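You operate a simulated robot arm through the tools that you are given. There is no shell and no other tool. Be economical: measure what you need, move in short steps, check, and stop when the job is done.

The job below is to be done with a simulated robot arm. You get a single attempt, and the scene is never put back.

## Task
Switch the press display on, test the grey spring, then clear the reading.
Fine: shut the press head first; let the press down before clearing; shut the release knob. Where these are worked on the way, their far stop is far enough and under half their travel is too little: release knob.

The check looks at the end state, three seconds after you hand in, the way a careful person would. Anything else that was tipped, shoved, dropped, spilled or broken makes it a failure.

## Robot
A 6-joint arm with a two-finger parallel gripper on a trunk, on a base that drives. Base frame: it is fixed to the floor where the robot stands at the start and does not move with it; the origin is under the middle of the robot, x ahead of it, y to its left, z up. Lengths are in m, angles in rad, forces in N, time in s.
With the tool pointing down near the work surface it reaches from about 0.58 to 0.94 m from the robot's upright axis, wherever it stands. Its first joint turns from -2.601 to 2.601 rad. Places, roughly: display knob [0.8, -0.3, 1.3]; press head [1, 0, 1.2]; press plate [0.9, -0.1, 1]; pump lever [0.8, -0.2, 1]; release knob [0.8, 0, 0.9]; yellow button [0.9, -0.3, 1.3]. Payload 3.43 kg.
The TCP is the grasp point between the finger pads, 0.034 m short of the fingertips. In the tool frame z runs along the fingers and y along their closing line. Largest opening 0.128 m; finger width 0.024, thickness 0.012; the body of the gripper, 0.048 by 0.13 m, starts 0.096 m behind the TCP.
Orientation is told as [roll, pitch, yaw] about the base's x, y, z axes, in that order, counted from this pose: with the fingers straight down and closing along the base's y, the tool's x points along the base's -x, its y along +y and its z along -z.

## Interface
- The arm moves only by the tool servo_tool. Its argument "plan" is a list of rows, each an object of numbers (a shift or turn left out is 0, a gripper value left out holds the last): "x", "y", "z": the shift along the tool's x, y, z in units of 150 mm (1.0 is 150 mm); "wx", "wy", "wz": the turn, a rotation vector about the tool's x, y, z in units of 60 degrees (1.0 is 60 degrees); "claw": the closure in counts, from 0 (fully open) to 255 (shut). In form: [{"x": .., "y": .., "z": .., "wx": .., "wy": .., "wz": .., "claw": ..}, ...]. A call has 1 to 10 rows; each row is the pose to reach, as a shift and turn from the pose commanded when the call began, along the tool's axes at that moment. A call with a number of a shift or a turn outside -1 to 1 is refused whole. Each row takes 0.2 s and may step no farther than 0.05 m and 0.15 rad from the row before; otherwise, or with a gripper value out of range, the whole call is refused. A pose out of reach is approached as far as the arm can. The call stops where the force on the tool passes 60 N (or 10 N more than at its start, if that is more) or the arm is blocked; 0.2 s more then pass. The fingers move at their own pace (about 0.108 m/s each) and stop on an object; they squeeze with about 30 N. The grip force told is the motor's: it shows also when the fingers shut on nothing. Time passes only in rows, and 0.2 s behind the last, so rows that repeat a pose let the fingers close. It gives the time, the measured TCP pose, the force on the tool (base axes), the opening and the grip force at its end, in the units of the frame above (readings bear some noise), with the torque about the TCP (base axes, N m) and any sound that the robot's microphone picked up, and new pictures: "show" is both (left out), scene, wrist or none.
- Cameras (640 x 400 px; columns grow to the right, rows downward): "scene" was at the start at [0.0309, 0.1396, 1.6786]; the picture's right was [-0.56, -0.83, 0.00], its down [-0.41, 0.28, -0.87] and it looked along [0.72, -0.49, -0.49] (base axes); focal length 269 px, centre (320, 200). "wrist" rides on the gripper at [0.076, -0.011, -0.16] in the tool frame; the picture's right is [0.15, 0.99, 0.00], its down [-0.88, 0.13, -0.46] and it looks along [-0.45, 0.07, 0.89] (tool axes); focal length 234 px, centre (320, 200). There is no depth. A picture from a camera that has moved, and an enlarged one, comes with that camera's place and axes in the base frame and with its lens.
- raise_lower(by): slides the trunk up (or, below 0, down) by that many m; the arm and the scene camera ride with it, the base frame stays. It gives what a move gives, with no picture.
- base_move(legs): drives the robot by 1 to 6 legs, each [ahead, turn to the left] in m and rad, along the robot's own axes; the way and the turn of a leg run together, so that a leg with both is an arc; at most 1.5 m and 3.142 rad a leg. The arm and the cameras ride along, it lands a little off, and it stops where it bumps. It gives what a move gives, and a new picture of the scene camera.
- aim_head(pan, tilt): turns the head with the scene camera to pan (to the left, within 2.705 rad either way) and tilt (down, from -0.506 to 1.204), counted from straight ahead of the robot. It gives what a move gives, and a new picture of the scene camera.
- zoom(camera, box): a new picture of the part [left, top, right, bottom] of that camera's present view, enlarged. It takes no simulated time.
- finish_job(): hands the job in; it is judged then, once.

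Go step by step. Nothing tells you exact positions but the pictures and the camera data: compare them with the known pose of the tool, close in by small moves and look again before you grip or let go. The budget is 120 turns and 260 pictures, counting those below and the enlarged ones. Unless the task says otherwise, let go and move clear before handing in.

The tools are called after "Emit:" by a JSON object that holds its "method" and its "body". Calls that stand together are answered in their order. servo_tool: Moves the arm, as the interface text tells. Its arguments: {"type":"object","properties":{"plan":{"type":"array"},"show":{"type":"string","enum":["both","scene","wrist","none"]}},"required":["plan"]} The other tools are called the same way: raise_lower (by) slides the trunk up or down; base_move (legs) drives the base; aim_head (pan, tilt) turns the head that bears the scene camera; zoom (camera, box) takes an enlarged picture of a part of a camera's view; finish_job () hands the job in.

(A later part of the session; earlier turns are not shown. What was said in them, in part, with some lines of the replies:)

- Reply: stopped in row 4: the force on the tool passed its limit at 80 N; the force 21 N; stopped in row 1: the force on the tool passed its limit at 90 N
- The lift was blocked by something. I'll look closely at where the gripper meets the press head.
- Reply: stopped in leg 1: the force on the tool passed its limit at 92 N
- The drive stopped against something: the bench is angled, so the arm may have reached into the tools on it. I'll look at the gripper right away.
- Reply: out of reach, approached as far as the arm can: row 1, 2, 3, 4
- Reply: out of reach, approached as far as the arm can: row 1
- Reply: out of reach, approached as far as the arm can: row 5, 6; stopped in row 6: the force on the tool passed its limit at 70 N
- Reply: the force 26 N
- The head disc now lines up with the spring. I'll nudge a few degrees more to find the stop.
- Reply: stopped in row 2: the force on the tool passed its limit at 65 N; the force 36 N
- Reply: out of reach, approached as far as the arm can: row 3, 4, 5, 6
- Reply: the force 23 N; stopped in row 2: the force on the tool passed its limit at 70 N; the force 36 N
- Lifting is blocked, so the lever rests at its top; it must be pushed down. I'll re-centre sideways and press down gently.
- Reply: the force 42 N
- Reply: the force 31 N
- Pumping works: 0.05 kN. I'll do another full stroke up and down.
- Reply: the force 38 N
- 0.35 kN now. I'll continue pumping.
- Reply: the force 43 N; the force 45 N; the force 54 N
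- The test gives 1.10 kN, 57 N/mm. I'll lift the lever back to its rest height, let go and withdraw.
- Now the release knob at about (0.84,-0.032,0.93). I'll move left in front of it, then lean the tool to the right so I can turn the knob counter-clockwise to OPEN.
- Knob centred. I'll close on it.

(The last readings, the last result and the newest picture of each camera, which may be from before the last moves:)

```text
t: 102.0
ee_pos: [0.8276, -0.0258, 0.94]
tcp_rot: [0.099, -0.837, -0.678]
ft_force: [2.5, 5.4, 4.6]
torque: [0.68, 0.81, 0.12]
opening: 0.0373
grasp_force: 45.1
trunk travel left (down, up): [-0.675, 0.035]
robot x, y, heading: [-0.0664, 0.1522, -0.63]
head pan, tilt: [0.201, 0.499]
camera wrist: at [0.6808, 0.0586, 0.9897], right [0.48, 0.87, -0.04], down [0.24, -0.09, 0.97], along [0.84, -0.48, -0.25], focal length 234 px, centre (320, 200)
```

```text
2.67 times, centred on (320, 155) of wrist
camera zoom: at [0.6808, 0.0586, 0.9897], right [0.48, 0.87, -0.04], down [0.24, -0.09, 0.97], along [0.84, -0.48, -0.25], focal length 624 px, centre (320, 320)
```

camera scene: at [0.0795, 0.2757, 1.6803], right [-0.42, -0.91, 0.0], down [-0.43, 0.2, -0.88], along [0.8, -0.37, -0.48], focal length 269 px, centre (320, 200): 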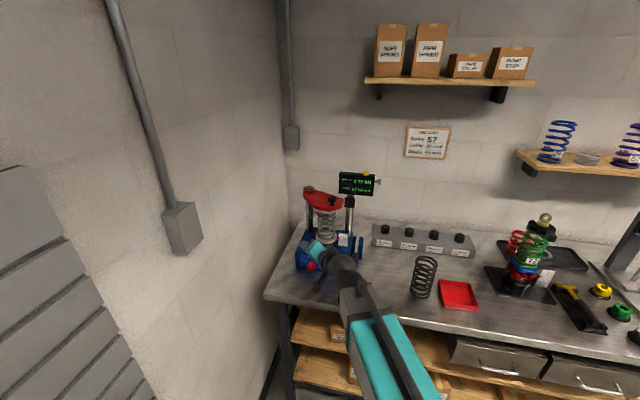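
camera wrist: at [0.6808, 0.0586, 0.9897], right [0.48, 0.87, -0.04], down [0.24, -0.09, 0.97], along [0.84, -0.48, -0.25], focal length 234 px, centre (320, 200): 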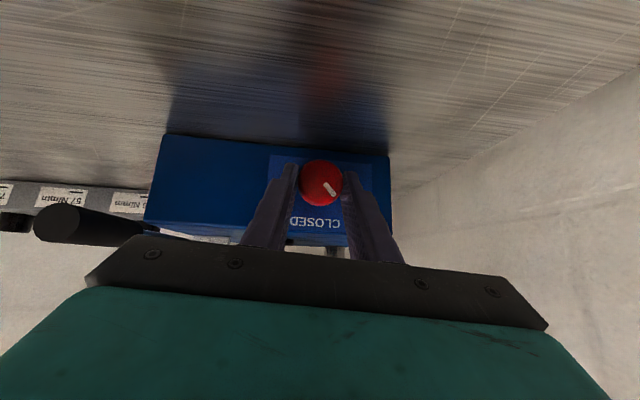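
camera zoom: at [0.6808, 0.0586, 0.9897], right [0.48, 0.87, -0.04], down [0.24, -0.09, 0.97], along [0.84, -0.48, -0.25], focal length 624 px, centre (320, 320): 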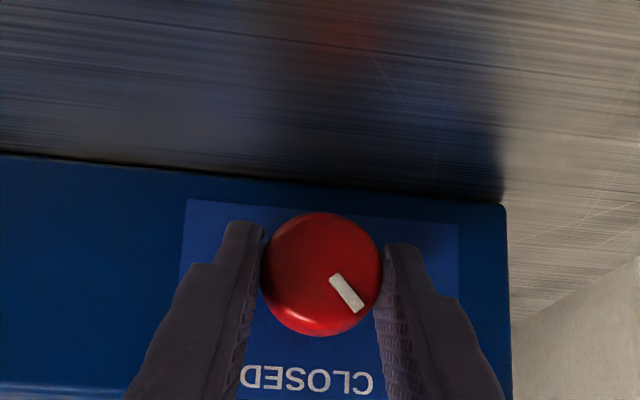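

The press is coming down (0.60 kN). I'll keep turning toward the OPEN stop.

Emit:
{"method": "servo_tool", "body": {"plan": [{"wx": 0.09, "wz": -0.098, "y": 0.009}, {"wx": 0.18, "wz": -0.196, "y": 0.018}, {"wx": 0.27, "wz": -0.294, "y": 0.027, "x": 0.004, "z": 0.004}, {"wx": 0.36, "wz": -0.392, "y": 0.036, "x": 0.008, "z": 0.007}, {"wx": 0.45, "wz": -0.49, "y": 0.043, "x": 0.012, "z": 0.01}, {"wx": 0.53, "wz": -0.575, "y": 0.049, "x": 0.015, "z": 0.013}], "show": "wrist"}}

Emit:
{"method": "zoom", "body": {"camera": "scene", "box": [290, 160, 400, 290]}}

Emit:
{"method": "zoom", "body": {"camera": "wrist", "box": [200, 80, 440, 230]}}

```text
t: 103.4
ee_pos: [0.8342, -0.0168, 0.936]
tcp_rot: [-0.952, -0.575, 0.043]
ft_force: [11.9, 21.5, 1.9]
torque: [0.66, 0.47, 0.37]
opening: 0.0372
grasp_force: 44.9
trunk travel left (down, up): [-0.675, 0.035]
robot x, y, heading: [-0.0695, 0.1503, -0.632]
head pan, tilt: [0.201, 0.499]
camera wrist: at [0.7101, 0.1013, 0.9804], right [0.29, 0.59, -0.76], down [0.63, 0.48, 0.61], along [0.72, -0.66, -0.23], focal length 234 px, centre (320, 200)
```

wrist: 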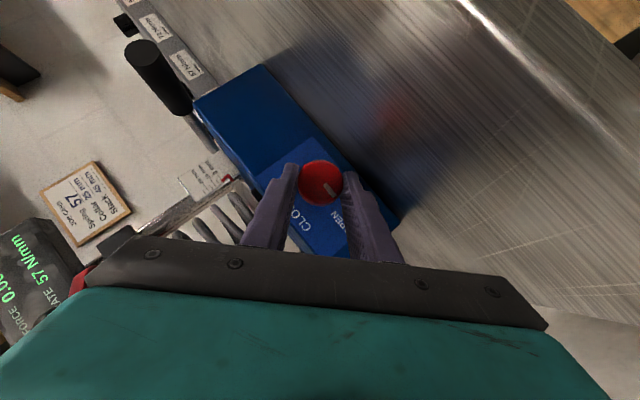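

```text
3.08 times, centred on (345, 225) of scene
camera zoom: at [0.0808, 0.2783, 1.6799], right [-0.42, -0.91, 0.0], down [-0.44, 0.2, -0.88], along [0.8, -0.37, -0.48], focal length 828 px, centre (243, 123)
```

zoom: 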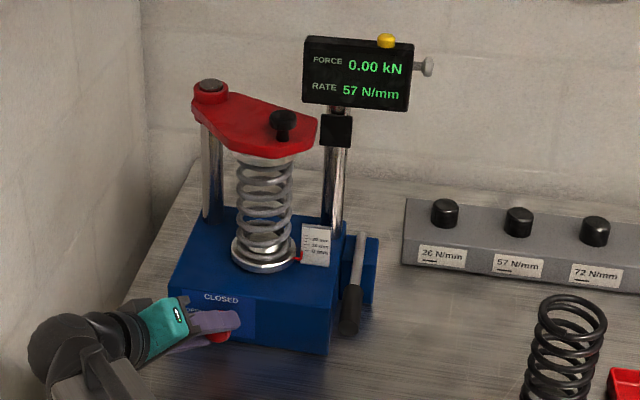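

```text
2.67 times, centred on (320, 155) of wrist
camera zoom: at [0.7101, 0.1013, 0.9804], right [0.29, 0.59, -0.76], down [0.63, 0.48, 0.61], along [0.72, -0.66, -0.23], focal length 624 px, centre (320, 320)
```

zoom: 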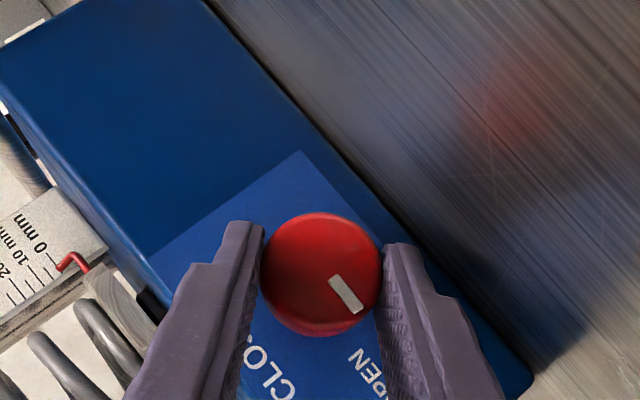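

Force is 0.00 kN and RATE holds 57. I'll wait a couple of seconds for the plate to settle fully and check the pointer.

Emit:
{"method": "servo_tool", "body": {"plan": [{"x": 0}, {"x": 0}, {"x": 0}, {"x": 0}, {"x": 0}, {"x": 0}, {"x": 0}, {"x": 0}, {"x": 0}, {"x": 0}], "show": "none"}}

Emit:
{"method": "zoom", "body": {"camera": "scene", "box": [320, 200, 380, 260]}}

Emit:
{"method": "zoom", "body": {"camera": "wrist", "box": [180, 150, 300, 225]}}

```text
t: 105.6
ee_pos: [0.8343, -0.0153, 0.936]
tcp_rot: [-0.95, -0.577, 0.042]
ft_force: [10.1, 24.1, -3.6]
torque: [0.26, -0.17, 0.66]
opening: 0.0372
grasp_force: 44.8
trunk travel left (down, up): [-0.675, 0.035]
robot x, y, heading: [-0.0688, 0.1465, -0.63]
head pan, tilt: [0.201, 0.499]
```

```text
6.67 times, centred on (350, 230) of scene
camera zoom: at [0.0812, 0.2785, 1.6799], right [-0.42, -0.91, 0.0], down [-0.44, 0.2, -0.88], along [0.8, -0.37, -0.48], focal length 1793 px, centre (120, 0)
```

zoom: 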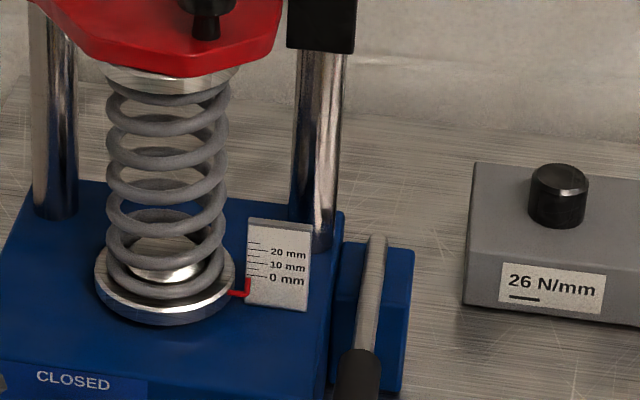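

```text
5.33 times, centred on (240, 188) of wrist
camera zoom: at [0.7101, 0.1013, 0.9804], right [0.29, 0.59, -0.76], down [0.63, 0.47, 0.61], along [0.72, -0.66, -0.23], focal length 1249 px, centre (747, 267)
```

zoom: 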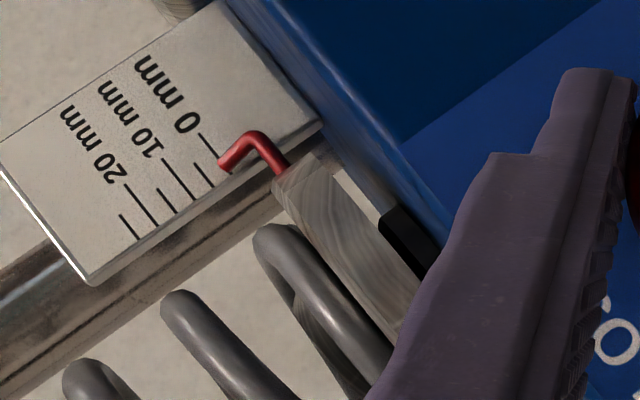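

The pointer is at 0 mm: the press is fully down. I'll turn the knob back clockwise to CLOSED in the same grip.

Emit:
{"method": "servo_tool", "body": {"plan": [{"wx": -0.09, "wz": 0.1, "y": -0.01}, {"wx": -0.18, "wz": 0.2, "y": -0.02, "x": 0.003, "z": 0.003}, {"wx": -0.27, "wz": 0.3, "y": -0.03, "x": 0.006, "z": 0.006}, {"wx": -0.36, "wz": 0.4, "y": -0.04, "x": 0.01, "z": 0.01}, {"wx": -0.45, "wz": 0.5, "y": -0.048, "x": 0.012, "z": 0.012}, {"wx": -0.53, "wz": 0.59, "y": -0.055, "x": 0.014, "z": 0.012}], "show": "none"}}

Emit:
{"method": "servo_tool", "body": {"plan": [{"wx": -0.095, "wz": 0.103, "y": -0.009}, {"wx": -0.19, "wz": 0.206, "y": -0.019}, {"wx": -0.285, "wz": 0.309, "y": -0.03}, {"wx": -0.38, "wz": 0.412, "y": -0.039, "x": -0.006}, {"wx": -0.475, "wz": 0.515, "y": -0.046, "x": -0.014, "z": -0.014}, {"wx": -0.54, "wz": 0.585, "y": -0.05, "x": -0.018, "z": -0.018}], "show": "wrist"}}

Emit:
{"method": "zoom", "body": {"camera": "wrist", "box": [200, 80, 440, 230]}}

```text
t: 107.0
ee_pos: [0.8286, -0.0254, 0.9402]
tcp_rot: [0.12, -0.839, -0.703]
ft_force: [11.8, 15.3, -3.2]
torque: [-0.24, -0.75, 0.71]
opening: 0.0374
grasp_force: 44.8
trunk travel left (down, up): [-0.675, 0.035]
robot x, y, heading: [-0.0667, 0.1486, -0.634]
head pan, tilt: [0.201, 0.499]
```

```text
t: 108.4
ee_pos: [0.8212, -0.0353, 0.9373]
tcp_rot: [1.088, -0.477, -1.323]
ft_force: [-20.4, -7.2, -39.4]
torque: [-0.15, 1.45, 0.06]
opening: 0.0374
grasp_force: 45.0
trunk travel left (down, up): [-0.675, 0.035]
robot x, y, heading: [-0.0639, 0.1494, -0.633]
head pan, tilt: [0.201, 0.499]
camera wrist: at [0.6559, 0.022, 0.959], right [0.31, 0.63, 0.71], down [-0.18, -0.7, 0.69], along [0.93, -0.34, -0.11], focal length 234 px, centre (320, 200)
```

wrist: 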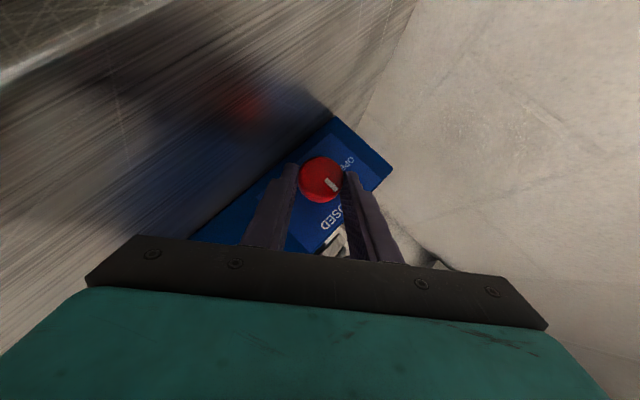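

```text
2.67 times, centred on (320, 155) of wrist
camera zoom: at [0.6559, 0.022, 0.959], right [0.31, 0.63, 0.71], down [-0.18, -0.7, 0.69], along [0.93, -0.34, -0.11], focal length 624 px, centre (320, 320)
```

zoom: 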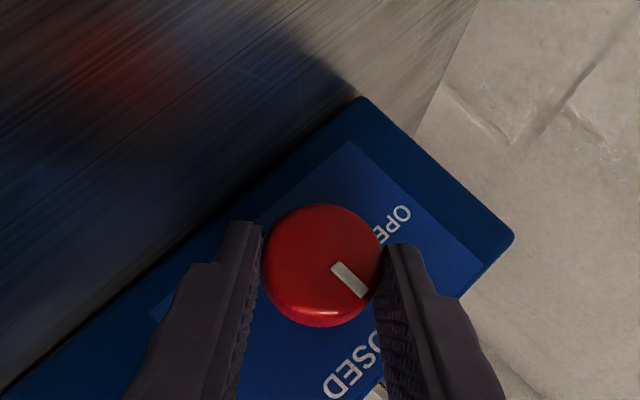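

The mark points up again (CLOSED, at its stop). I'll let go and back off.

Emit:
{"method": "servo_tool", "body": {"plan": [{"claw": 120}, {"claw": 120}, {"claw": 120}, {"z": -0.25}, {"z": -0.5}, {"z": -0.75}, {"z": -1.0}]}}

Emit:
{"method": "zoom", "body": {"camera": "wrist", "box": [200, 60, 440, 210]}}

Emit:
{"method": "zoom", "body": {"camera": "scene", "box": [290, 160, 400, 290]}}

```text
t: 110.0
ee_pos: [0.6863, -0.0346, 1.0037]
tcp_rot: [1.1, -0.479, -1.329]
ft_force: [-0.7, -0.5, 0.4]
torque: [-0.04, 0.0, -0.02]
opening: 0.0676
grasp_force: 0.1
trunk travel left (down, up): [-0.675, 0.035]
robot x, y, heading: [-0.0649, 0.1511, -0.632]
head pan, tilt: [0.201, 0.499]
camera scene: at [0.0791, 0.2756, 1.6803], right [-0.42, -0.91, 0.0], down [-0.43, 0.2, -0.88], along [0.8, -0.37, -0.48], focal length 269 px, centre (320, 200)
camera wrist: at [0.521, 0.0222, 1.0256], right [0.31, 0.63, 0.72], down [-0.19, -0.7, 0.69], along [0.93, -0.35, -0.1], focal length 234 px, centre (320, 200)
```

scene: 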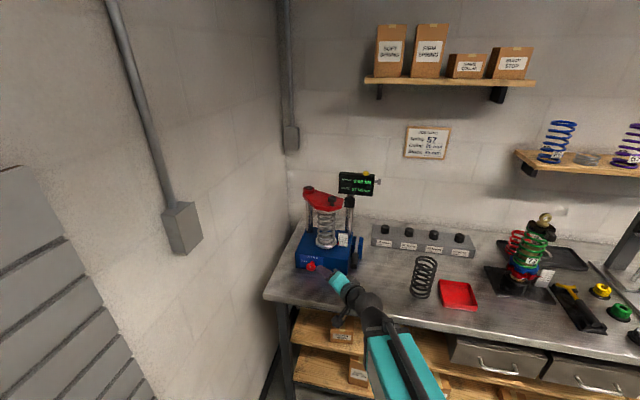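
wrist: 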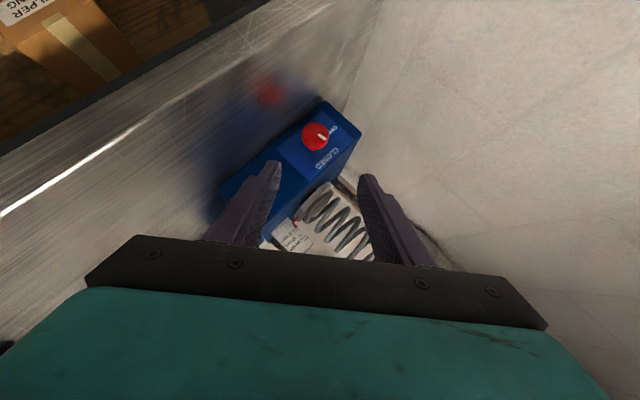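

```text
2.67 times, centred on (320, 135) of wrist
camera zoom: at [0.521, 0.0222, 1.0256], right [0.31, 0.63, 0.72], down [-0.19, -0.7, 0.69], along [0.93, -0.35, -0.1], focal length 624 px, centre (320, 373)
```

zoom: 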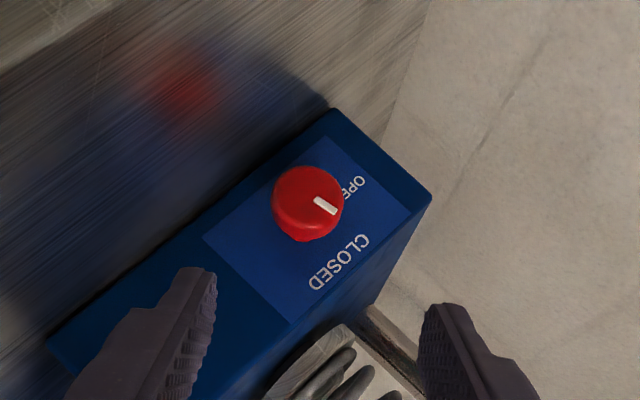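

```text
3.08 times, centred on (345, 225) of scene
camera zoom: at [0.0791, 0.2756, 1.6803], right [-0.42, -0.91, 0.0], down [-0.43, 0.2, -0.88], along [0.8, -0.37, -0.48], focal length 828 px, centre (243, 123)
```

zoom: 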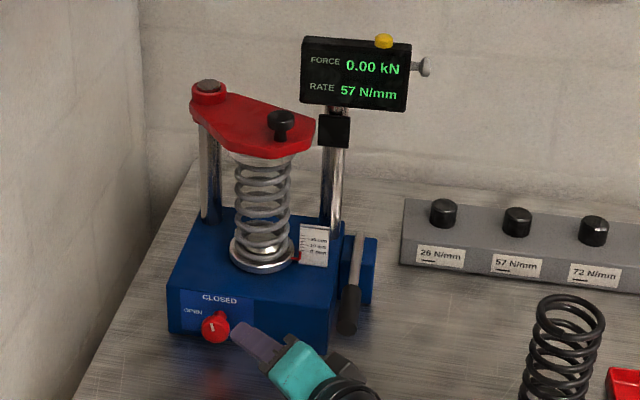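

I'll check the mark more closely against the earlier closed position.

Emit:
{"method": "zoom", "body": {"camera": "scene", "box": [290, 250, 338, 280]}}

Emit:
{"method": "zoom", "body": {"camera": "wrist", "box": [280, 105, 360, 155]}}

```text
13.33 times, centred on (314, 265) of scene
camera zoom: at [0.0791, 0.2756, 1.6803], right [-0.42, -0.91, 0.0], down [-0.43, 0.2, -0.88], along [0.8, -0.37, -0.48], focal length 3586 px, centre (400, -667)
```

zoom: 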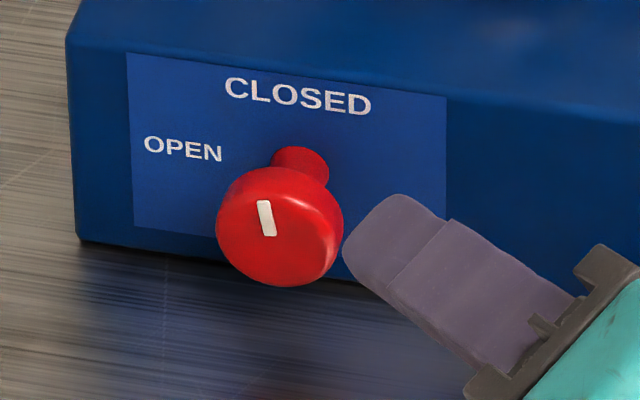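

```text
8.00 times, centred on (320, 130) of wrist
camera zoom: at [0.521, 0.0222, 1.0256], right [0.31, 0.63, 0.72], down [-0.19, -0.7, 0.69], along [0.93, -0.35, -0.1], focal length 1873 px, centre (320, 760)
```

zoom: 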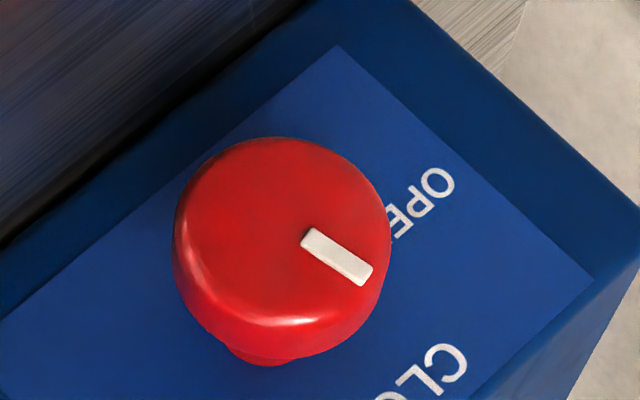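

It is about 10° short of its original closed position. I'll re-grip with the tool upright and turn it clockwise fully to the stop.

Emit:
{"method": "servo_tool", "body": {"plan": [{"wx": 0.09, "wz": -0.098}, {"wx": 0.18, "wz": -0.196}, {"wx": 0.27, "wz": -0.294}, {"wx": 0.36, "wz": -0.392}, {"wx": 0.45, "wz": -0.49}, {"wx": 0.54, "wz": -0.585}, {"wx": 0.54, "wz": -0.585}], "show": "wrist"}}

```text
t: 111.6
ee_pos: [0.6853, -0.0344, 1.0041]
tcp_rot: [0.114, -0.838, -0.699]
ft_force: [0.1, 0.5, 0.2]
torque: [-0.06, 0.0, 0.0]
opening: 0.0678
grasp_force: 0.0
trunk travel left (down, up): [-0.675, 0.035]
robot x, y, heading: [-0.0678, 0.1496, -0.633]
head pan, tilt: [0.201, 0.499]
camera wrist: at [0.5384, 0.051, 1.0536], right [0.49, 0.87, -0.03], down [0.23, -0.1, 0.97], along [0.84, -0.49, -0.25], focal length 234 px, centre (320, 200)
```

wrist: 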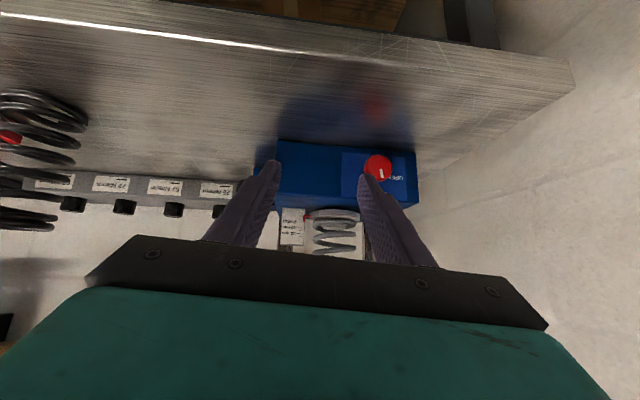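

Emit:
{"method": "servo_tool", "body": {"plan": [{"x": -0.05, "y": 0.19}, {"x": -0.1, "y": 0.38}, {"x": -0.144, "y": 0.566}, {"x": -0.144, "y": 0.566, "z": 0.2}, {"x": -0.144, "y": 0.566, "z": 0.4}, {"x": -0.144, "y": 0.566, "z": 0.6}, {"x": -0.144, "y": 0.566, "z": 0.75}, {"x": -0.144, "y": 0.566, "z": 0.867}, {"x": -0.144, "y": 0.566, "z": 0.867}], "show": "wrist"}}

Emit:
{"method": "zoom", "body": {"camera": "wrist", "box": [200, 80, 440, 230]}}

```text
t: 113.6
ee_pos: [0.8288, -0.0238, 0.941]
tcp_rot: [0.118, -0.839, -0.701]
ft_force: [-1.0, -0.6, 0.3]
torque: [0.0, -0.04, 0.01]
opening: 0.0679
grasp_force: 0.1
trunk travel left (down, up): [-0.675, 0.035]
robot x, y, heading: [-0.0687, 0.1513, -0.628]
head pan, tilt: [0.201, 0.499]
camera wrist: at [0.6813, 0.0606, 0.9902], right [0.49, 0.87, -0.03], down [0.23, -0.1, 0.97], along [0.84, -0.48, -0.25], focal length 234 px, centre (320, 200)
```

wrist: 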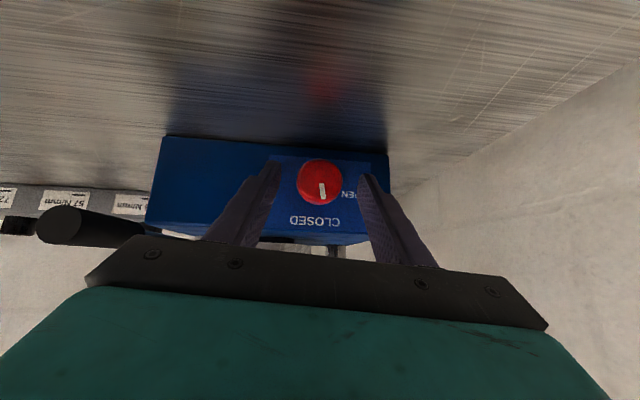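

```text
2.67 times, centred on (320, 155) of wrist
camera zoom: at [0.6813, 0.0606, 0.9902], right [0.49, 0.87, -0.03], down [0.23, -0.1, 0.97], along [0.84, -0.48, -0.25], focal length 624 px, centre (320, 320)
```

zoom: 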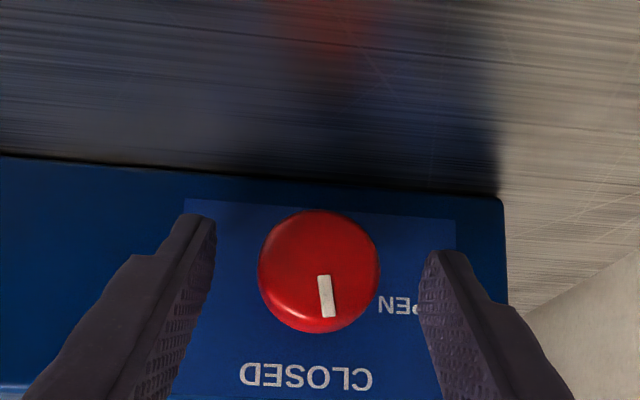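

The mark is about 9° off. I'll grip and turn clockwise to the stop.

Emit:
{"method": "servo_tool", "body": {"plan": [{"claw": 255}, {"claw": 255}, {"claw": 255}, {"wx": -0.068, "wz": 0.073, "y": -0.007}, {"wx": -0.136, "wz": 0.147, "y": -0.014}, {"wx": -0.203, "wz": 0.22, "y": -0.021}, {"wx": -0.27, "wz": 0.29, "y": -0.028}, {"wx": -0.27, "wz": 0.29, "y": -0.028}], "show": "none"}}

Emit:
{"method": "servo_tool", "body": {"plan": [{"claw": 120}, {"claw": 120}, {"claw": 120}, {"z": -0.25}, {"z": -0.5}, {"z": -0.75}, {"z": -1.0}], "show": "wrist"}}

Emit:
{"method": "zoom", "body": {"camera": "scene", "box": [290, 250, 338, 280]}}

```text
t: 115.4
ee_pos: [0.8257, -0.0314, 0.9402]
tcp_rot: [0.681, -0.717, -1.096]
ft_force: [-15.8, -16.0, -4.7]
torque: [-1.13, 0.1, -0.43]
opening: 0.037
grasp_force: 45.0
trunk travel left (down, up): [-0.675, 0.035]
robot x, y, heading: [-0.0709, 0.1531, -0.632]
head pan, tilt: [0.201, 0.499]
```

```text
t: 117.0
ee_pos: [0.7057, -0.0046, 1.0285]
tcp_rot: [0.681, -0.72, -1.094]
ft_force: [0.0, -0.4, 0.7]
torque: [-0.03, 0.01, 0.0]
opening: 0.0678
grasp_force: 0.1
trunk travel left (down, up): [-0.675, 0.035]
robot x, y, heading: [-0.0683, 0.1479, -0.63]
head pan, tilt: [0.201, 0.499]
camera wrist: at [0.5479, 0.066, 1.0667], right [0.44, 0.81, 0.37], down [0.01, -0.42, 0.91], along [0.9, -0.4, -0.19], focal length 234 px, centre (320, 200)
```

wrist: 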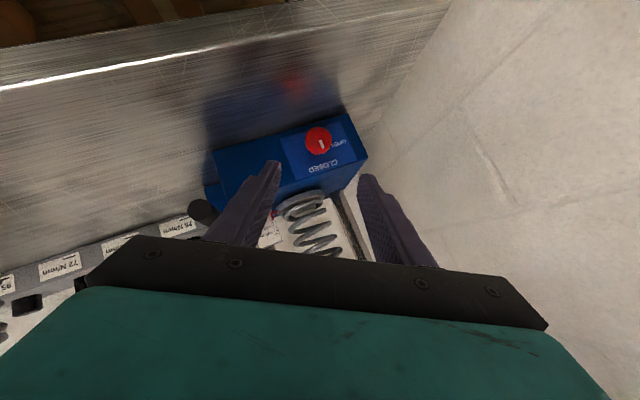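

```text
13.33 times, centred on (314, 265) of scene
camera zoom: at [0.079, 0.2759, 1.6803], right [-0.42, -0.91, 0.0], down [-0.43, 0.2, -0.88], along [0.8, -0.37, -0.48], focal length 3586 px, centre (400, -667)
```

zoom: 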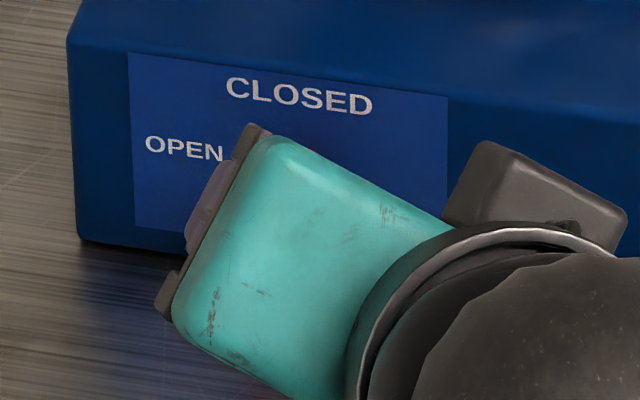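

Next I'll right the tool, close the fingers and rise for the yellow button; the knob will be checked once uncovered.

Emit:
{"method": "servo_tool", "body": {"plan": [{"wx": 0.075, "wz": -0.082, "claw": 255}, {"wx": 0.15, "wz": -0.165}, {"wx": 0.225, "wz": -0.247}, {"wx": 0.32, "wz": -0.35}, {"wx": 0.32, "wz": -0.35}], "show": "none"}}

Emit:
{"method": "servo_tool", "body": {"plan": [{"x": -0.22, "z": -0.2}, {"x": -0.44, "z": -0.4}, {"x": -0.66, "z": -0.6}, {"x": -0.88, "z": -0.8}, {"x": -1.0, "z": -0.92}], "show": "scene"}}

Emit:
{"method": "zoom", "body": {"camera": "scene", "box": [290, 250, 338, 280]}}

```text
t: 118.2
ee_pos: [0.7062, -0.0022, 1.0277]
tcp_rot: [-0.007, -0.84, -0.606]
ft_force: [0.8, 0.3, 0.2]
torque: [-0.03, 0.03, 0.02]
opening: 0.0
grasp_force: 29.7
trunk travel left (down, up): [-0.675, 0.035]
robot x, y, heading: [-0.0671, 0.1499, -0.631]
head pan, tilt: [0.201, 0.499]
```

```text
t: 119.4
ee_pos: [0.706, -0.0002, 1.2325]
tcp_rot: [-0.003, -0.84, -0.607]
ft_force: [0.4, 0.8, 0.2]
torque: [-0.01, 0.02, -0.02]
opening: 0.0
grasp_force: 30.1
trunk travel left (down, up): [-0.675, 0.035]
robot x, y, heading: [-0.0637, 0.1535, -0.631]
head pan, tilt: [0.201, 0.499]
camera scene: at [0.0794, 0.2758, 1.6802], right [-0.42, -0.91, 0.0], down [-0.43, 0.2, -0.88], along [0.8, -0.37, -0.48], focal length 269 px, centre (320, 200)
```

scene: 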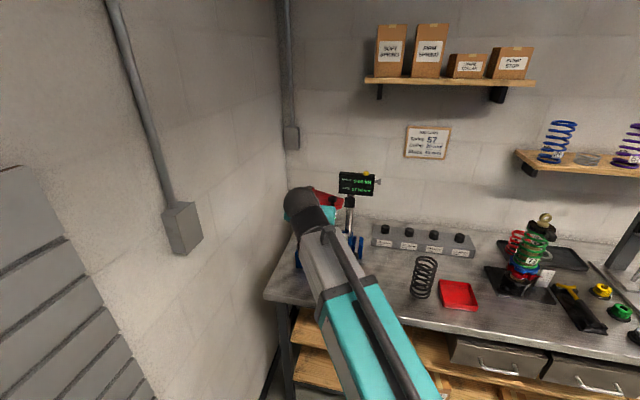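

```text
13.33 times, centred on (314, 265) of scene
camera zoom: at [0.0794, 0.2758, 1.6802], right [-0.42, -0.91, 0.0], down [-0.43, 0.2, -0.88], along [0.8, -0.37, -0.48], focal length 3586 px, centre (400, -667)
```

zoom: 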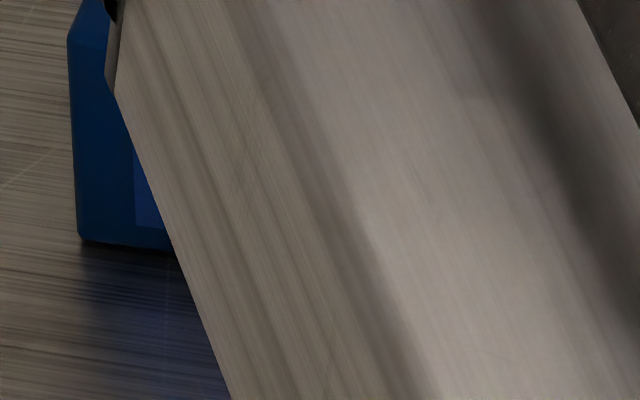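

Emit:
{"method": "servo_tool", "body": {"plan": [{"x": -0.15, "z": -0.133, "y": -0.18}, {"x": -0.3, "z": -0.266, "y": -0.36}, {"x": -0.45, "z": -0.4, "y": -0.54}, {"x": -0.6, "z": -0.533, "y": -0.72}, {"x": -0.745, "z": -0.667, "y": -0.9}, {"x": -0.745, "z": -0.667, "y": -0.9}]}}

Emit:
{"method": "zoom", "body": {"camera": "scene", "box": [290, 250, 338, 280]}}

```text
t: 120.8
ee_pos: [0.629, -0.1101, 1.3838]
tcp_rot: [-0.007, -0.843, -0.608]
ft_force: [0.1, -0.1, 0.3]
torque: [-0.01, -0.01, 0.02]
opening: 0.0
grasp_force: 29.7
trunk travel left (down, up): [-0.675, 0.035]
robot x, y, heading: [-0.0691, 0.1524, -0.632]
head pan, tilt: [0.201, 0.499]
camera scene: at [0.0796, 0.2757, 1.6803], right [-0.42, -0.91, 0.0], down [-0.44, 0.2, -0.88], along [0.8, -0.37, -0.48], focal length 269 px, centre (320, 200)
camera wrist: at [0.4836, -0.0226, 1.434], right [0.49, 0.87, -0.11], down [0.28, -0.03, 0.96], along [0.83, -0.5, -0.26], focal length 234 px, centre (320, 200)
```

scene: 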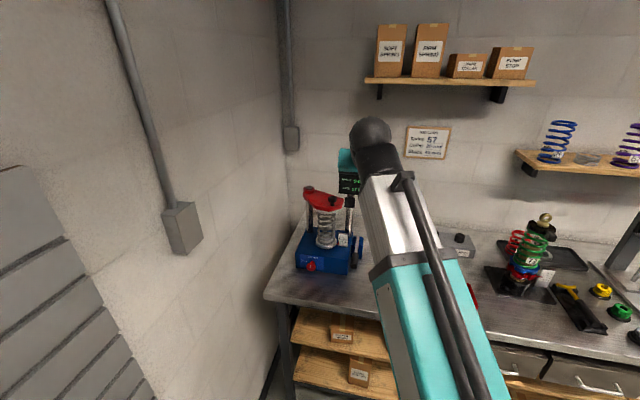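
wrist: 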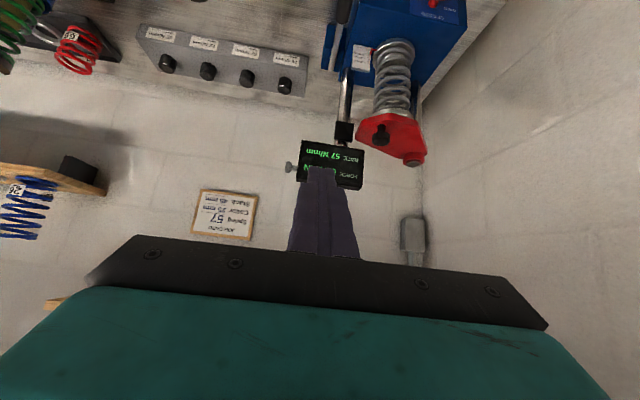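

```text
13.33 times, centred on (314, 265) of scene
camera zoom: at [0.0796, 0.2757, 1.6803], right [-0.42, -0.91, 0.0], down [-0.44, 0.2, -0.88], along [0.8, -0.37, -0.48], focal length 3586 px, centre (400, -667)
```

zoom: 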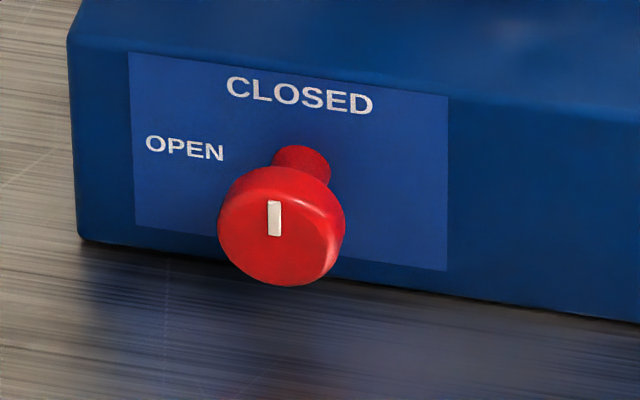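

The knob is now fully CLOSED as it was. I'll advance above the display toward the yellow button.

Emit:
{"method": "servo_tool", "body": {"plan": [{"z": 0.185, "x": -0.143}, {"z": 0.37, "x": -0.286}, {"z": 0.555, "x": -0.43}, {"z": 0.741, "x": -0.571, "y": -0.02}, {"z": 0.741, "x": -0.571, "y": -0.037}]}}

Emit:
{"method": "zoom", "body": {"camera": "wrist", "box": [240, 120, 400, 220]}}

Emit:
{"method": "zoom", "body": {"camera": "scene", "box": [310, 120, 420, 210]}}

```text
t: 122.0
ee_pos: [0.7386, -0.1953, 1.3726]
tcp_rot: [-0.003, -0.843, -0.607]
ft_force: [-0.2, -0.4, 0.8]
torque: [0.0, -0.02, 0.0]
opening: 0.0
grasp_force: 30.1
trunk travel left (down, up): [-0.675, 0.035]
robot x, y, heading: [-0.0645, 0.1512, -0.633]
head pan, tilt: [0.201, 0.499]
camera scene: at [0.0792, 0.2758, 1.6803], right [-0.42, -0.91, 0.0], down [-0.43, 0.2, -0.88], along [0.8, -0.37, -0.48], focal length 269 px, centre (320, 200)
camera wrist: at [0.5935, -0.1074, 1.4223], right [0.49, 0.87, -0.11], down [0.28, -0.03, 0.96], along [0.83, -0.5, -0.26], focal length 234 px, centre (320, 200)
```

scene: 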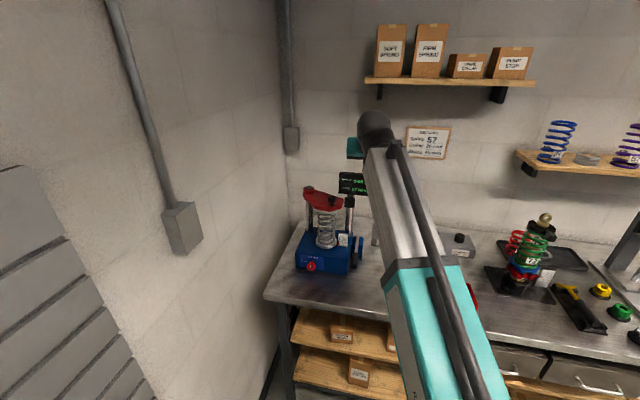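
wrist: 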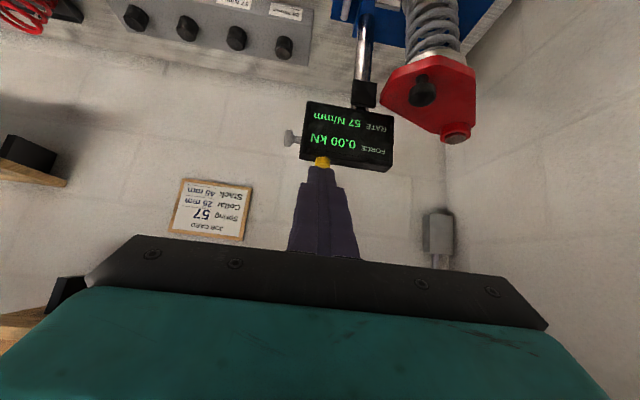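

```text
4.00 times, centred on (320, 170) of wrist
camera zoom: at [0.5935, -0.1074, 1.4223], right [0.49, 0.87, -0.11], down [0.28, -0.03, 0.96], along [0.83, -0.5, -0.26], focal length 937 px, centre (320, 320)
```

zoom: 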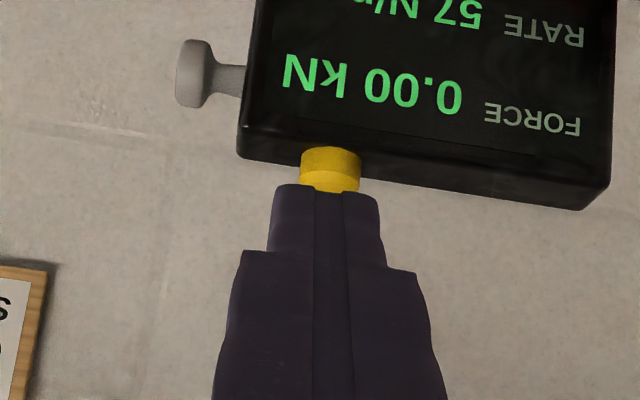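

```text
4.44 times, centred on (365, 165) of scene
camera zoom: at [0.0792, 0.2758, 1.6803], right [-0.42, -0.91, 0.0], down [-0.43, 0.2, -0.88], along [0.8, -0.37, -0.48], focal length 1195 px, centre (120, 356)
```

zoom: 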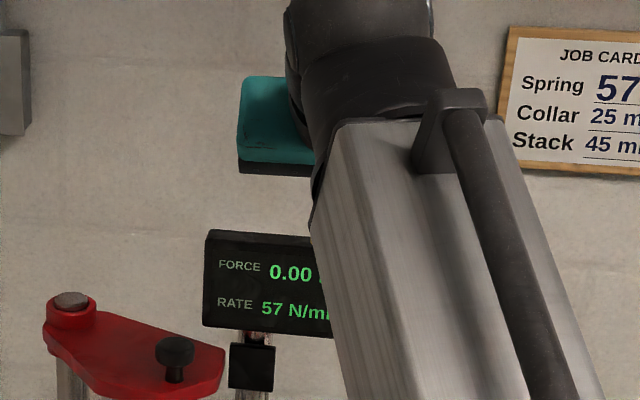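

Laterally aligned with the button. I'll move the fingertips above it, then press straight down.

Emit:
{"method": "servo_tool", "body": {"plan": [{"z": 0.2, "x": -0.13}, {"z": 0.4, "x": -0.26}, {"z": 0.6, "x": -0.39}, {"z": 0.64, "x": -0.41}, {"z": 0.64, "x": -0.41}], "show": "wrist"}}

Emit:
{"method": "zoom", "body": {"camera": "wrist", "box": [240, 120, 400, 220]}}

Emit:
{"method": "zoom", "body": {"camera": "scene", "box": [310, 120, 420, 210]}}

```text
t: 123.2
ee_pos: [0.8311, -0.2604, 1.3531]
tcp_rot: [-0.007, -0.843, -0.609]
ft_force: [0.2, 0.4, 0.6]
torque: [0.05, 0.01, -0.01]
opening: 0.0
grasp_force: 29.8
trunk travel left (down, up): [-0.675, 0.035]
robot x, y, heading: [-0.0694, 0.1488, -0.635]
head pan, tilt: [0.201, 0.499]
camera wrist: at [0.6866, -0.1727, 1.4037], right [0.49, 0.87, -0.11], down [0.28, -0.03, 0.96], along [0.83, -0.5, -0.26], focal length 234 px, centre (320, 200)
```

wrist: 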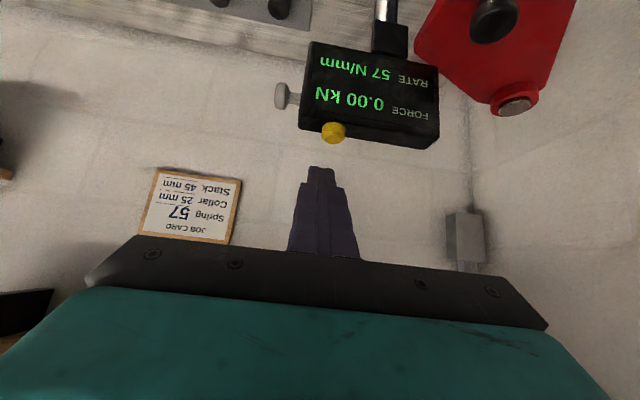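

```text
4.00 times, centred on (320, 170) of wrist
camera zoom: at [0.6866, -0.1727, 1.4037], right [0.49, 0.87, -0.11], down [0.28, -0.03, 0.96], along [0.83, -0.5, -0.26], focal length 937 px, centre (320, 320)
```

zoom: 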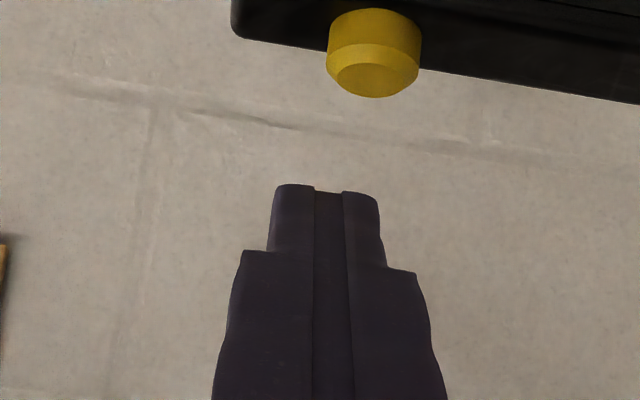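

```text
4.44 times, centred on (365, 165) of scene
camera zoom: at [0.0797, 0.2756, 1.6803], right [-0.42, -0.91, 0.0], down [-0.44, 0.2, -0.88], along [0.8, -0.37, -0.48], focal length 1195 px, centre (120, 356)
```

zoom: 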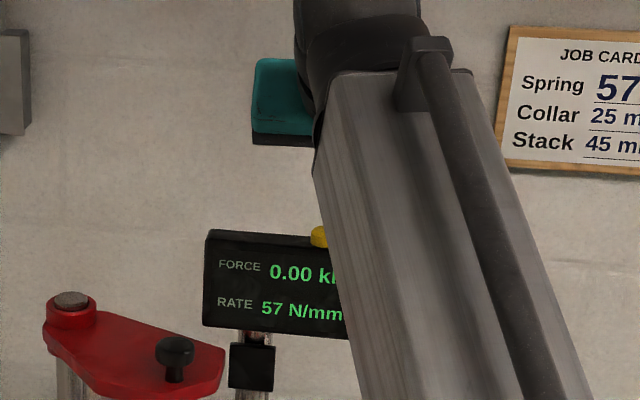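

The button is 8 mm left of the fingertip line. I'll correct and press down gradually.

Emit:
{"method": "servo_tool", "body": {"plan": [{"y": 0.053}, {"y": 0.053, "z": 0.065, "x": 0.06}, {"y": 0.053, "z": 0.1, "x": 0.11}, {"y": 0.053, "z": 0.125, "x": 0.135}, {"y": 0.053, "z": 0.145, "x": 0.16}], "show": "wrist"}}

Emit:
{"method": "zoom", "body": {"camera": "wrist", "box": [220, 90, 420, 215]}}

Emit:
{"method": "zoom", "body": {"camera": "scene", "box": [310, 140, 420, 230]}}

```text
t: 124.4
ee_pos: [0.836, -0.2546, 1.3218]
tcp_rot: [-0.003, -0.844, -0.607]
ft_force: [0.3, -0.5, 1.0]
torque: [-0.02, -0.02, -0.02]
opening: 0.0
grasp_force: 30.3
trunk travel left (down, up): [-0.675, 0.035]
robot x, y, heading: [-0.0679, 0.1484, -0.636]
head pan, tilt: [0.201, 0.499]
camera wrist: at [0.6907, -0.1662, 1.3719], right [0.49, 0.87, -0.11], down [0.28, -0.03, 0.96], along [0.83, -0.5, -0.26], focal length 234 px, centre (320, 200)
```

wrist: 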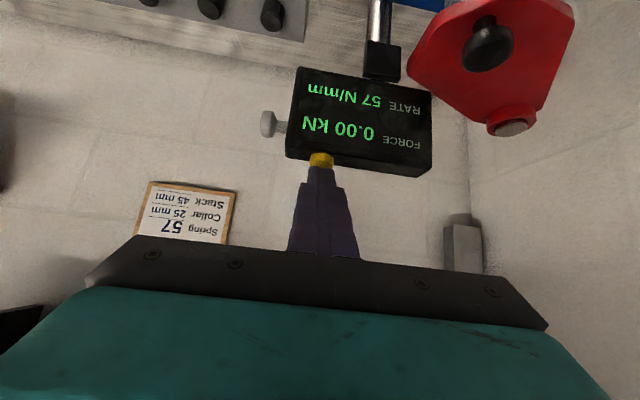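

```text
3.20 times, centred on (320, 152) of wrist
camera zoom: at [0.6907, -0.1662, 1.3719], right [0.49, 0.87, -0.11], down [0.28, -0.03, 0.96], along [0.83, -0.5, -0.26], focal length 749 px, centre (320, 352)
```

zoom: 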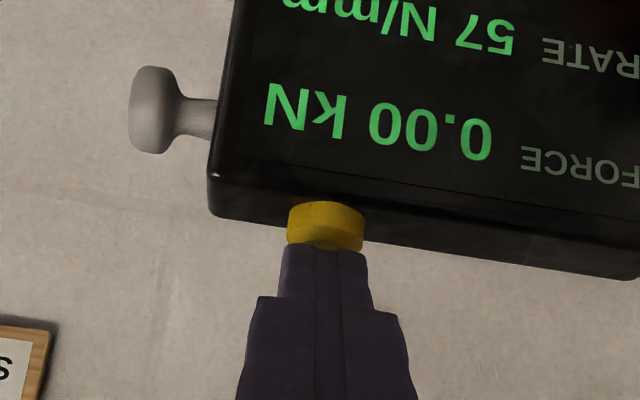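

```text
4.44 times, centred on (365, 185) of scene
camera zoom: at [0.0795, 0.2757, 1.6803], right [-0.42, -0.91, 0.0], down [-0.43, 0.2, -0.88], along [0.8, -0.37, -0.48], focal length 1195 px, centre (120, 267)
```

zoom: 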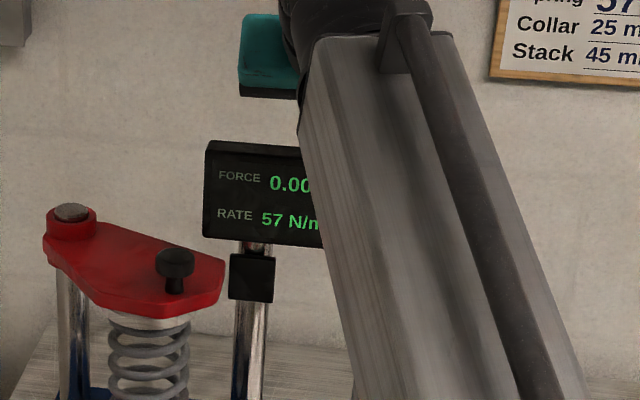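

Emit:
{"method": "servo_tool", "body": {"plan": [{"z": 0.018, "x": 0.02}, {"z": 0.036, "x": 0.04}, {"z": 0.054, "x": 0.06}, {"z": 0.072, "x": 0.08}, {"z": 0.072, "x": 0.08}], "show": "wrist"}}

Emit:
{"method": "zoom", "body": {"camera": "wrist", "box": [220, 90, 420, 215]}}

```text
t: 125.6
ee_pos: [0.8337, -0.253, 1.3175]
tcp_rot: [0.001, -0.87, -0.609]
ft_force: [12.9, -6.7, 50.3]
torque: [-0.74, -1.15, -0.52]
opening: 0.0
grasp_force: 30.7
trunk travel left (down, up): [-0.675, 0.035]
robot x, y, heading: [-0.0657, 0.1512, -0.631]
head pan, tilt: [0.201, 0.499]
heard: click
camera wrist: at [0.6884, -0.1656, 1.3632], right [0.49, 0.87, -0.11], down [0.26, -0.02, 0.97], along [0.83, -0.5, -0.23], focal length 234 px, centre (320, 200)
```

wrist: 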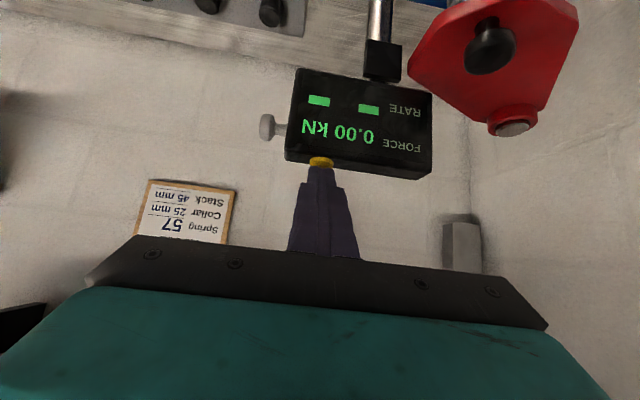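

```text
3.20 times, centred on (320, 152) of wrist
camera zoom: at [0.6884, -0.1656, 1.3632], right [0.49, 0.87, -0.11], down [0.26, -0.02, 0.97], along [0.83, -0.5, -0.23], focal length 749 px, centre (320, 352)
```

zoom: 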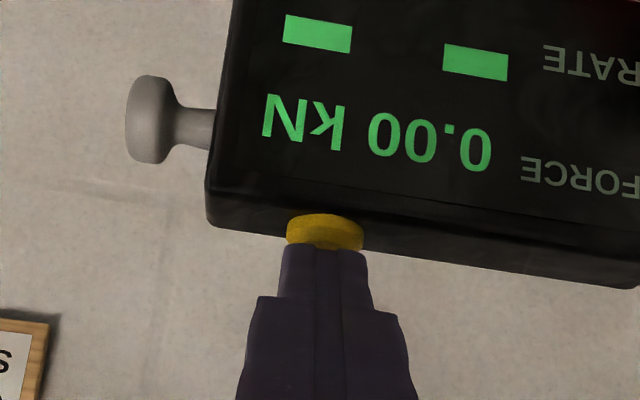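

It clicked and the rate reading cleared. I'll lift off and withdraw, then check the whole scene.

Emit:
{"method": "servo_tool", "body": {"plan": [{"z": -0.12, "x": -0.13}, {"z": -0.3, "x": -0.25}, {"z": -0.55, "x": -0.2}, {"z": -0.8, "x": -0.1}, {"z": -1.0, "x": 0.0}], "show": "none"}}

Emit:
{"method": "base_move", "body": {"legs": [[-0.3, 0]]}}

Emit:
{"method": "base_move", "body": {"legs": [[0, -0.4]]}}

Emit:
{"method": "aim_head", "body": {"pan": 0.5, "tilt": 0.45}}

```text
t: 126.8
ee_pos: [0.744, -0.1889, 1.4056]
tcp_rot: [-0.005, -0.841, -0.607]
ft_force: [1.1, -0.5, 0.2]
torque: [0.02, 0.04, 0.0]
opening: 0.0001
grasp_force: 30.2
trunk travel left (down, up): [-0.675, 0.035]
robot x, y, heading: [-0.07, 0.1493, -0.635]
head pan, tilt: [0.201, 0.499]
```

```text
t: 129.1
ee_pos: [0.5023, -0.0128, 1.4061]
tcp_rot: [-0.005, -0.844, -0.607]
ft_force: [1.0, 0.2, 0.6]
torque: [-0.01, 0.02, 0.01]
opening: 0.0001
grasp_force: 30.2
trunk travel left (down, up): [-0.675, 0.035]
robot x, y, heading: [-0.3093, 0.3245, -0.631]
head pan, tilt: [0.201, 0.499]
camera scene: at [-0.1628, 0.4526, 1.6803], right [-0.42, -0.91, 0.0], down [-0.43, 0.2, -0.88], along [0.8, -0.37, -0.48], focal length 269 px, centre (320, 200)
```

scene: 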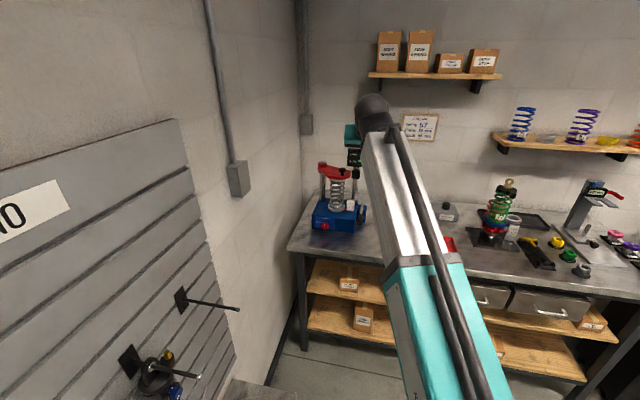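

```text
t: 131.0
ee_pos: [0.3067, -0.3064, 1.4056]
tcp_rot: [-0.006, -0.843, -1.009]
ft_force: [0.6, 0.6, -0.6]
torque: [-0.03, 0.05, -0.07]
opening: 0.0
grasp_force: 29.8
trunk travel left (down, up): [-0.675, 0.035]
robot x, y, heading: [-0.3153, 0.3238, -1.023]
head pan, tilt: [0.201, 0.499]
camera scene: at [-0.1317, 0.3802, 1.6803], right [-0.73, -0.68, 0.0], down [-0.33, 0.35, -0.88], along [0.6, -0.64, -0.48], focal length 269 px, centre (320, 200)
```

scene: 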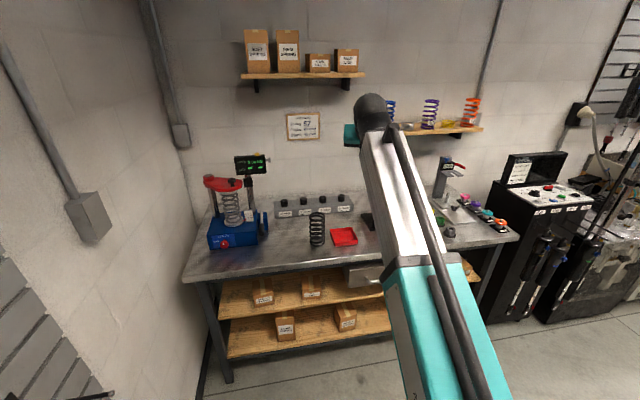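

```text
t: 131.8
ee_pos: [0.3069, -0.3078, 1.4063]
tcp_rot: [-0.005, -0.841, -1.01]
ft_force: [0.6, -0.1, -0.7]
torque: [0.02, 0.0, 0.05]
opening: 0.0001
grasp_force: 30.0
trunk travel left (down, up): [-0.675, 0.035]
robot x, y, heading: [-0.3126, 0.3207, -1.026]
head pan, tilt: [0.499, 0.45]
camera scene: at [-0.1141, 0.4001, 1.6847], right [-0.5, -0.87, 0.0], down [-0.38, 0.22, -0.9], along [0.78, -0.45, -0.44], focal length 269 px, centre (320, 200)
```

scene: 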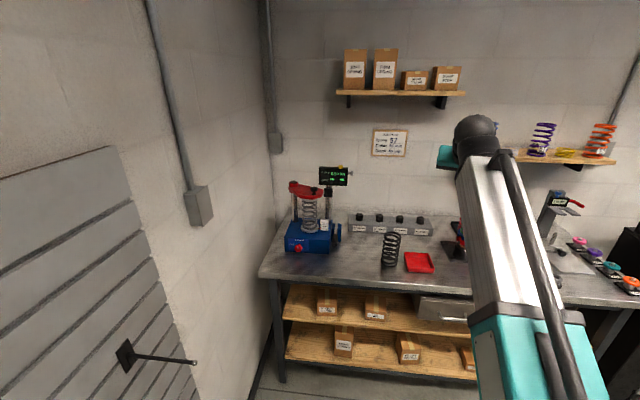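

Emit:
{"method": "zoom", "body": {"camera": "scene", "box": [270, 155, 370, 260]}}

Emit:
{"method": "zoom", "body": {"camera": "scene", "box": [284, 230, 332, 260]}}

Emit:
{"method": "aim_head", "body": {"pan": -0.25, "tilt": 0.45}}

```text
3.81 times, centred on (320, 208) of scene
camera zoom: at [-0.1141, 0.4001, 1.6847], right [-0.5, -0.87, 0.0], down [-0.38, 0.22, -0.9], along [0.78, -0.45, -0.44], focal length 1024 px, centre (320, 171)
```

zoom: 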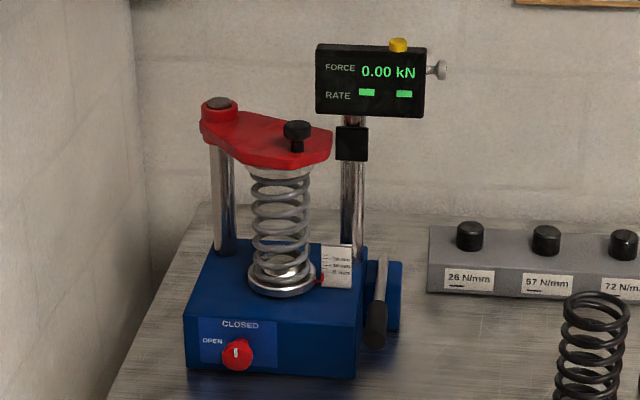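

```text
13.33 times, centred on (308, 245) of scene
camera zoom: at [-0.1141, 0.4001, 1.6847], right [-0.5, -0.87, 0.0], down [-0.38, 0.22, -0.9], along [0.78, -0.45, -0.44], focal length 3586 px, centre (480, -400)
```

zoom: 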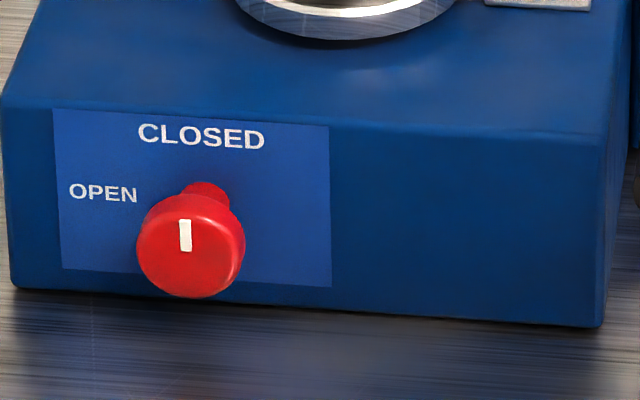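

```text
t: 132.9
ee_pos: [0.3072, -0.3067, 1.4056]
tcp_rot: [-0.005, -0.843, -1.01]
ft_force: [-0.1, -0.1, -0.1]
torque: [0.0, 0.0, 0.0]
opening: 0.0
grasp_force: 29.8
trunk travel left (down, up): [-0.675, 0.035]
robot x, y, heading: [-0.315, 0.3207, -1.017]
head pan, tilt: [-0.25, 0.45]
camera scene: at [-0.1666, 0.3581, 1.6847], right [-0.96, -0.29, 0.0], down [-0.13, 0.42, -0.9], along [0.27, -0.86, -0.44], focal length 269 px, centre (320, 200)
```

scene: 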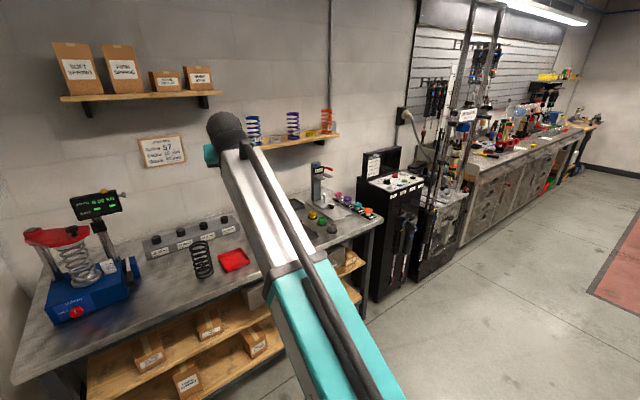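

The display is on at 0.00 kN with the rate cleared, the head is shut, the press is down and the release knob points to CLOSED. Everything else I can see on the bench is standing as before, and the arm is clear, so I'm handing in.

Emit:
{"method": "finish_job", "body": {}}

```text
The job is handed in.
```

The display is on, the grey spring tested at 57 N/mm, the press was let down before the reading was cleared, and both the press head and the release knob are shut.

While driving early on, the gripper bumped the damper stack (the tall green-spring assembly on the bench), enough to trip the force stop. The stack was still upright and in place in the pictures afterwards.
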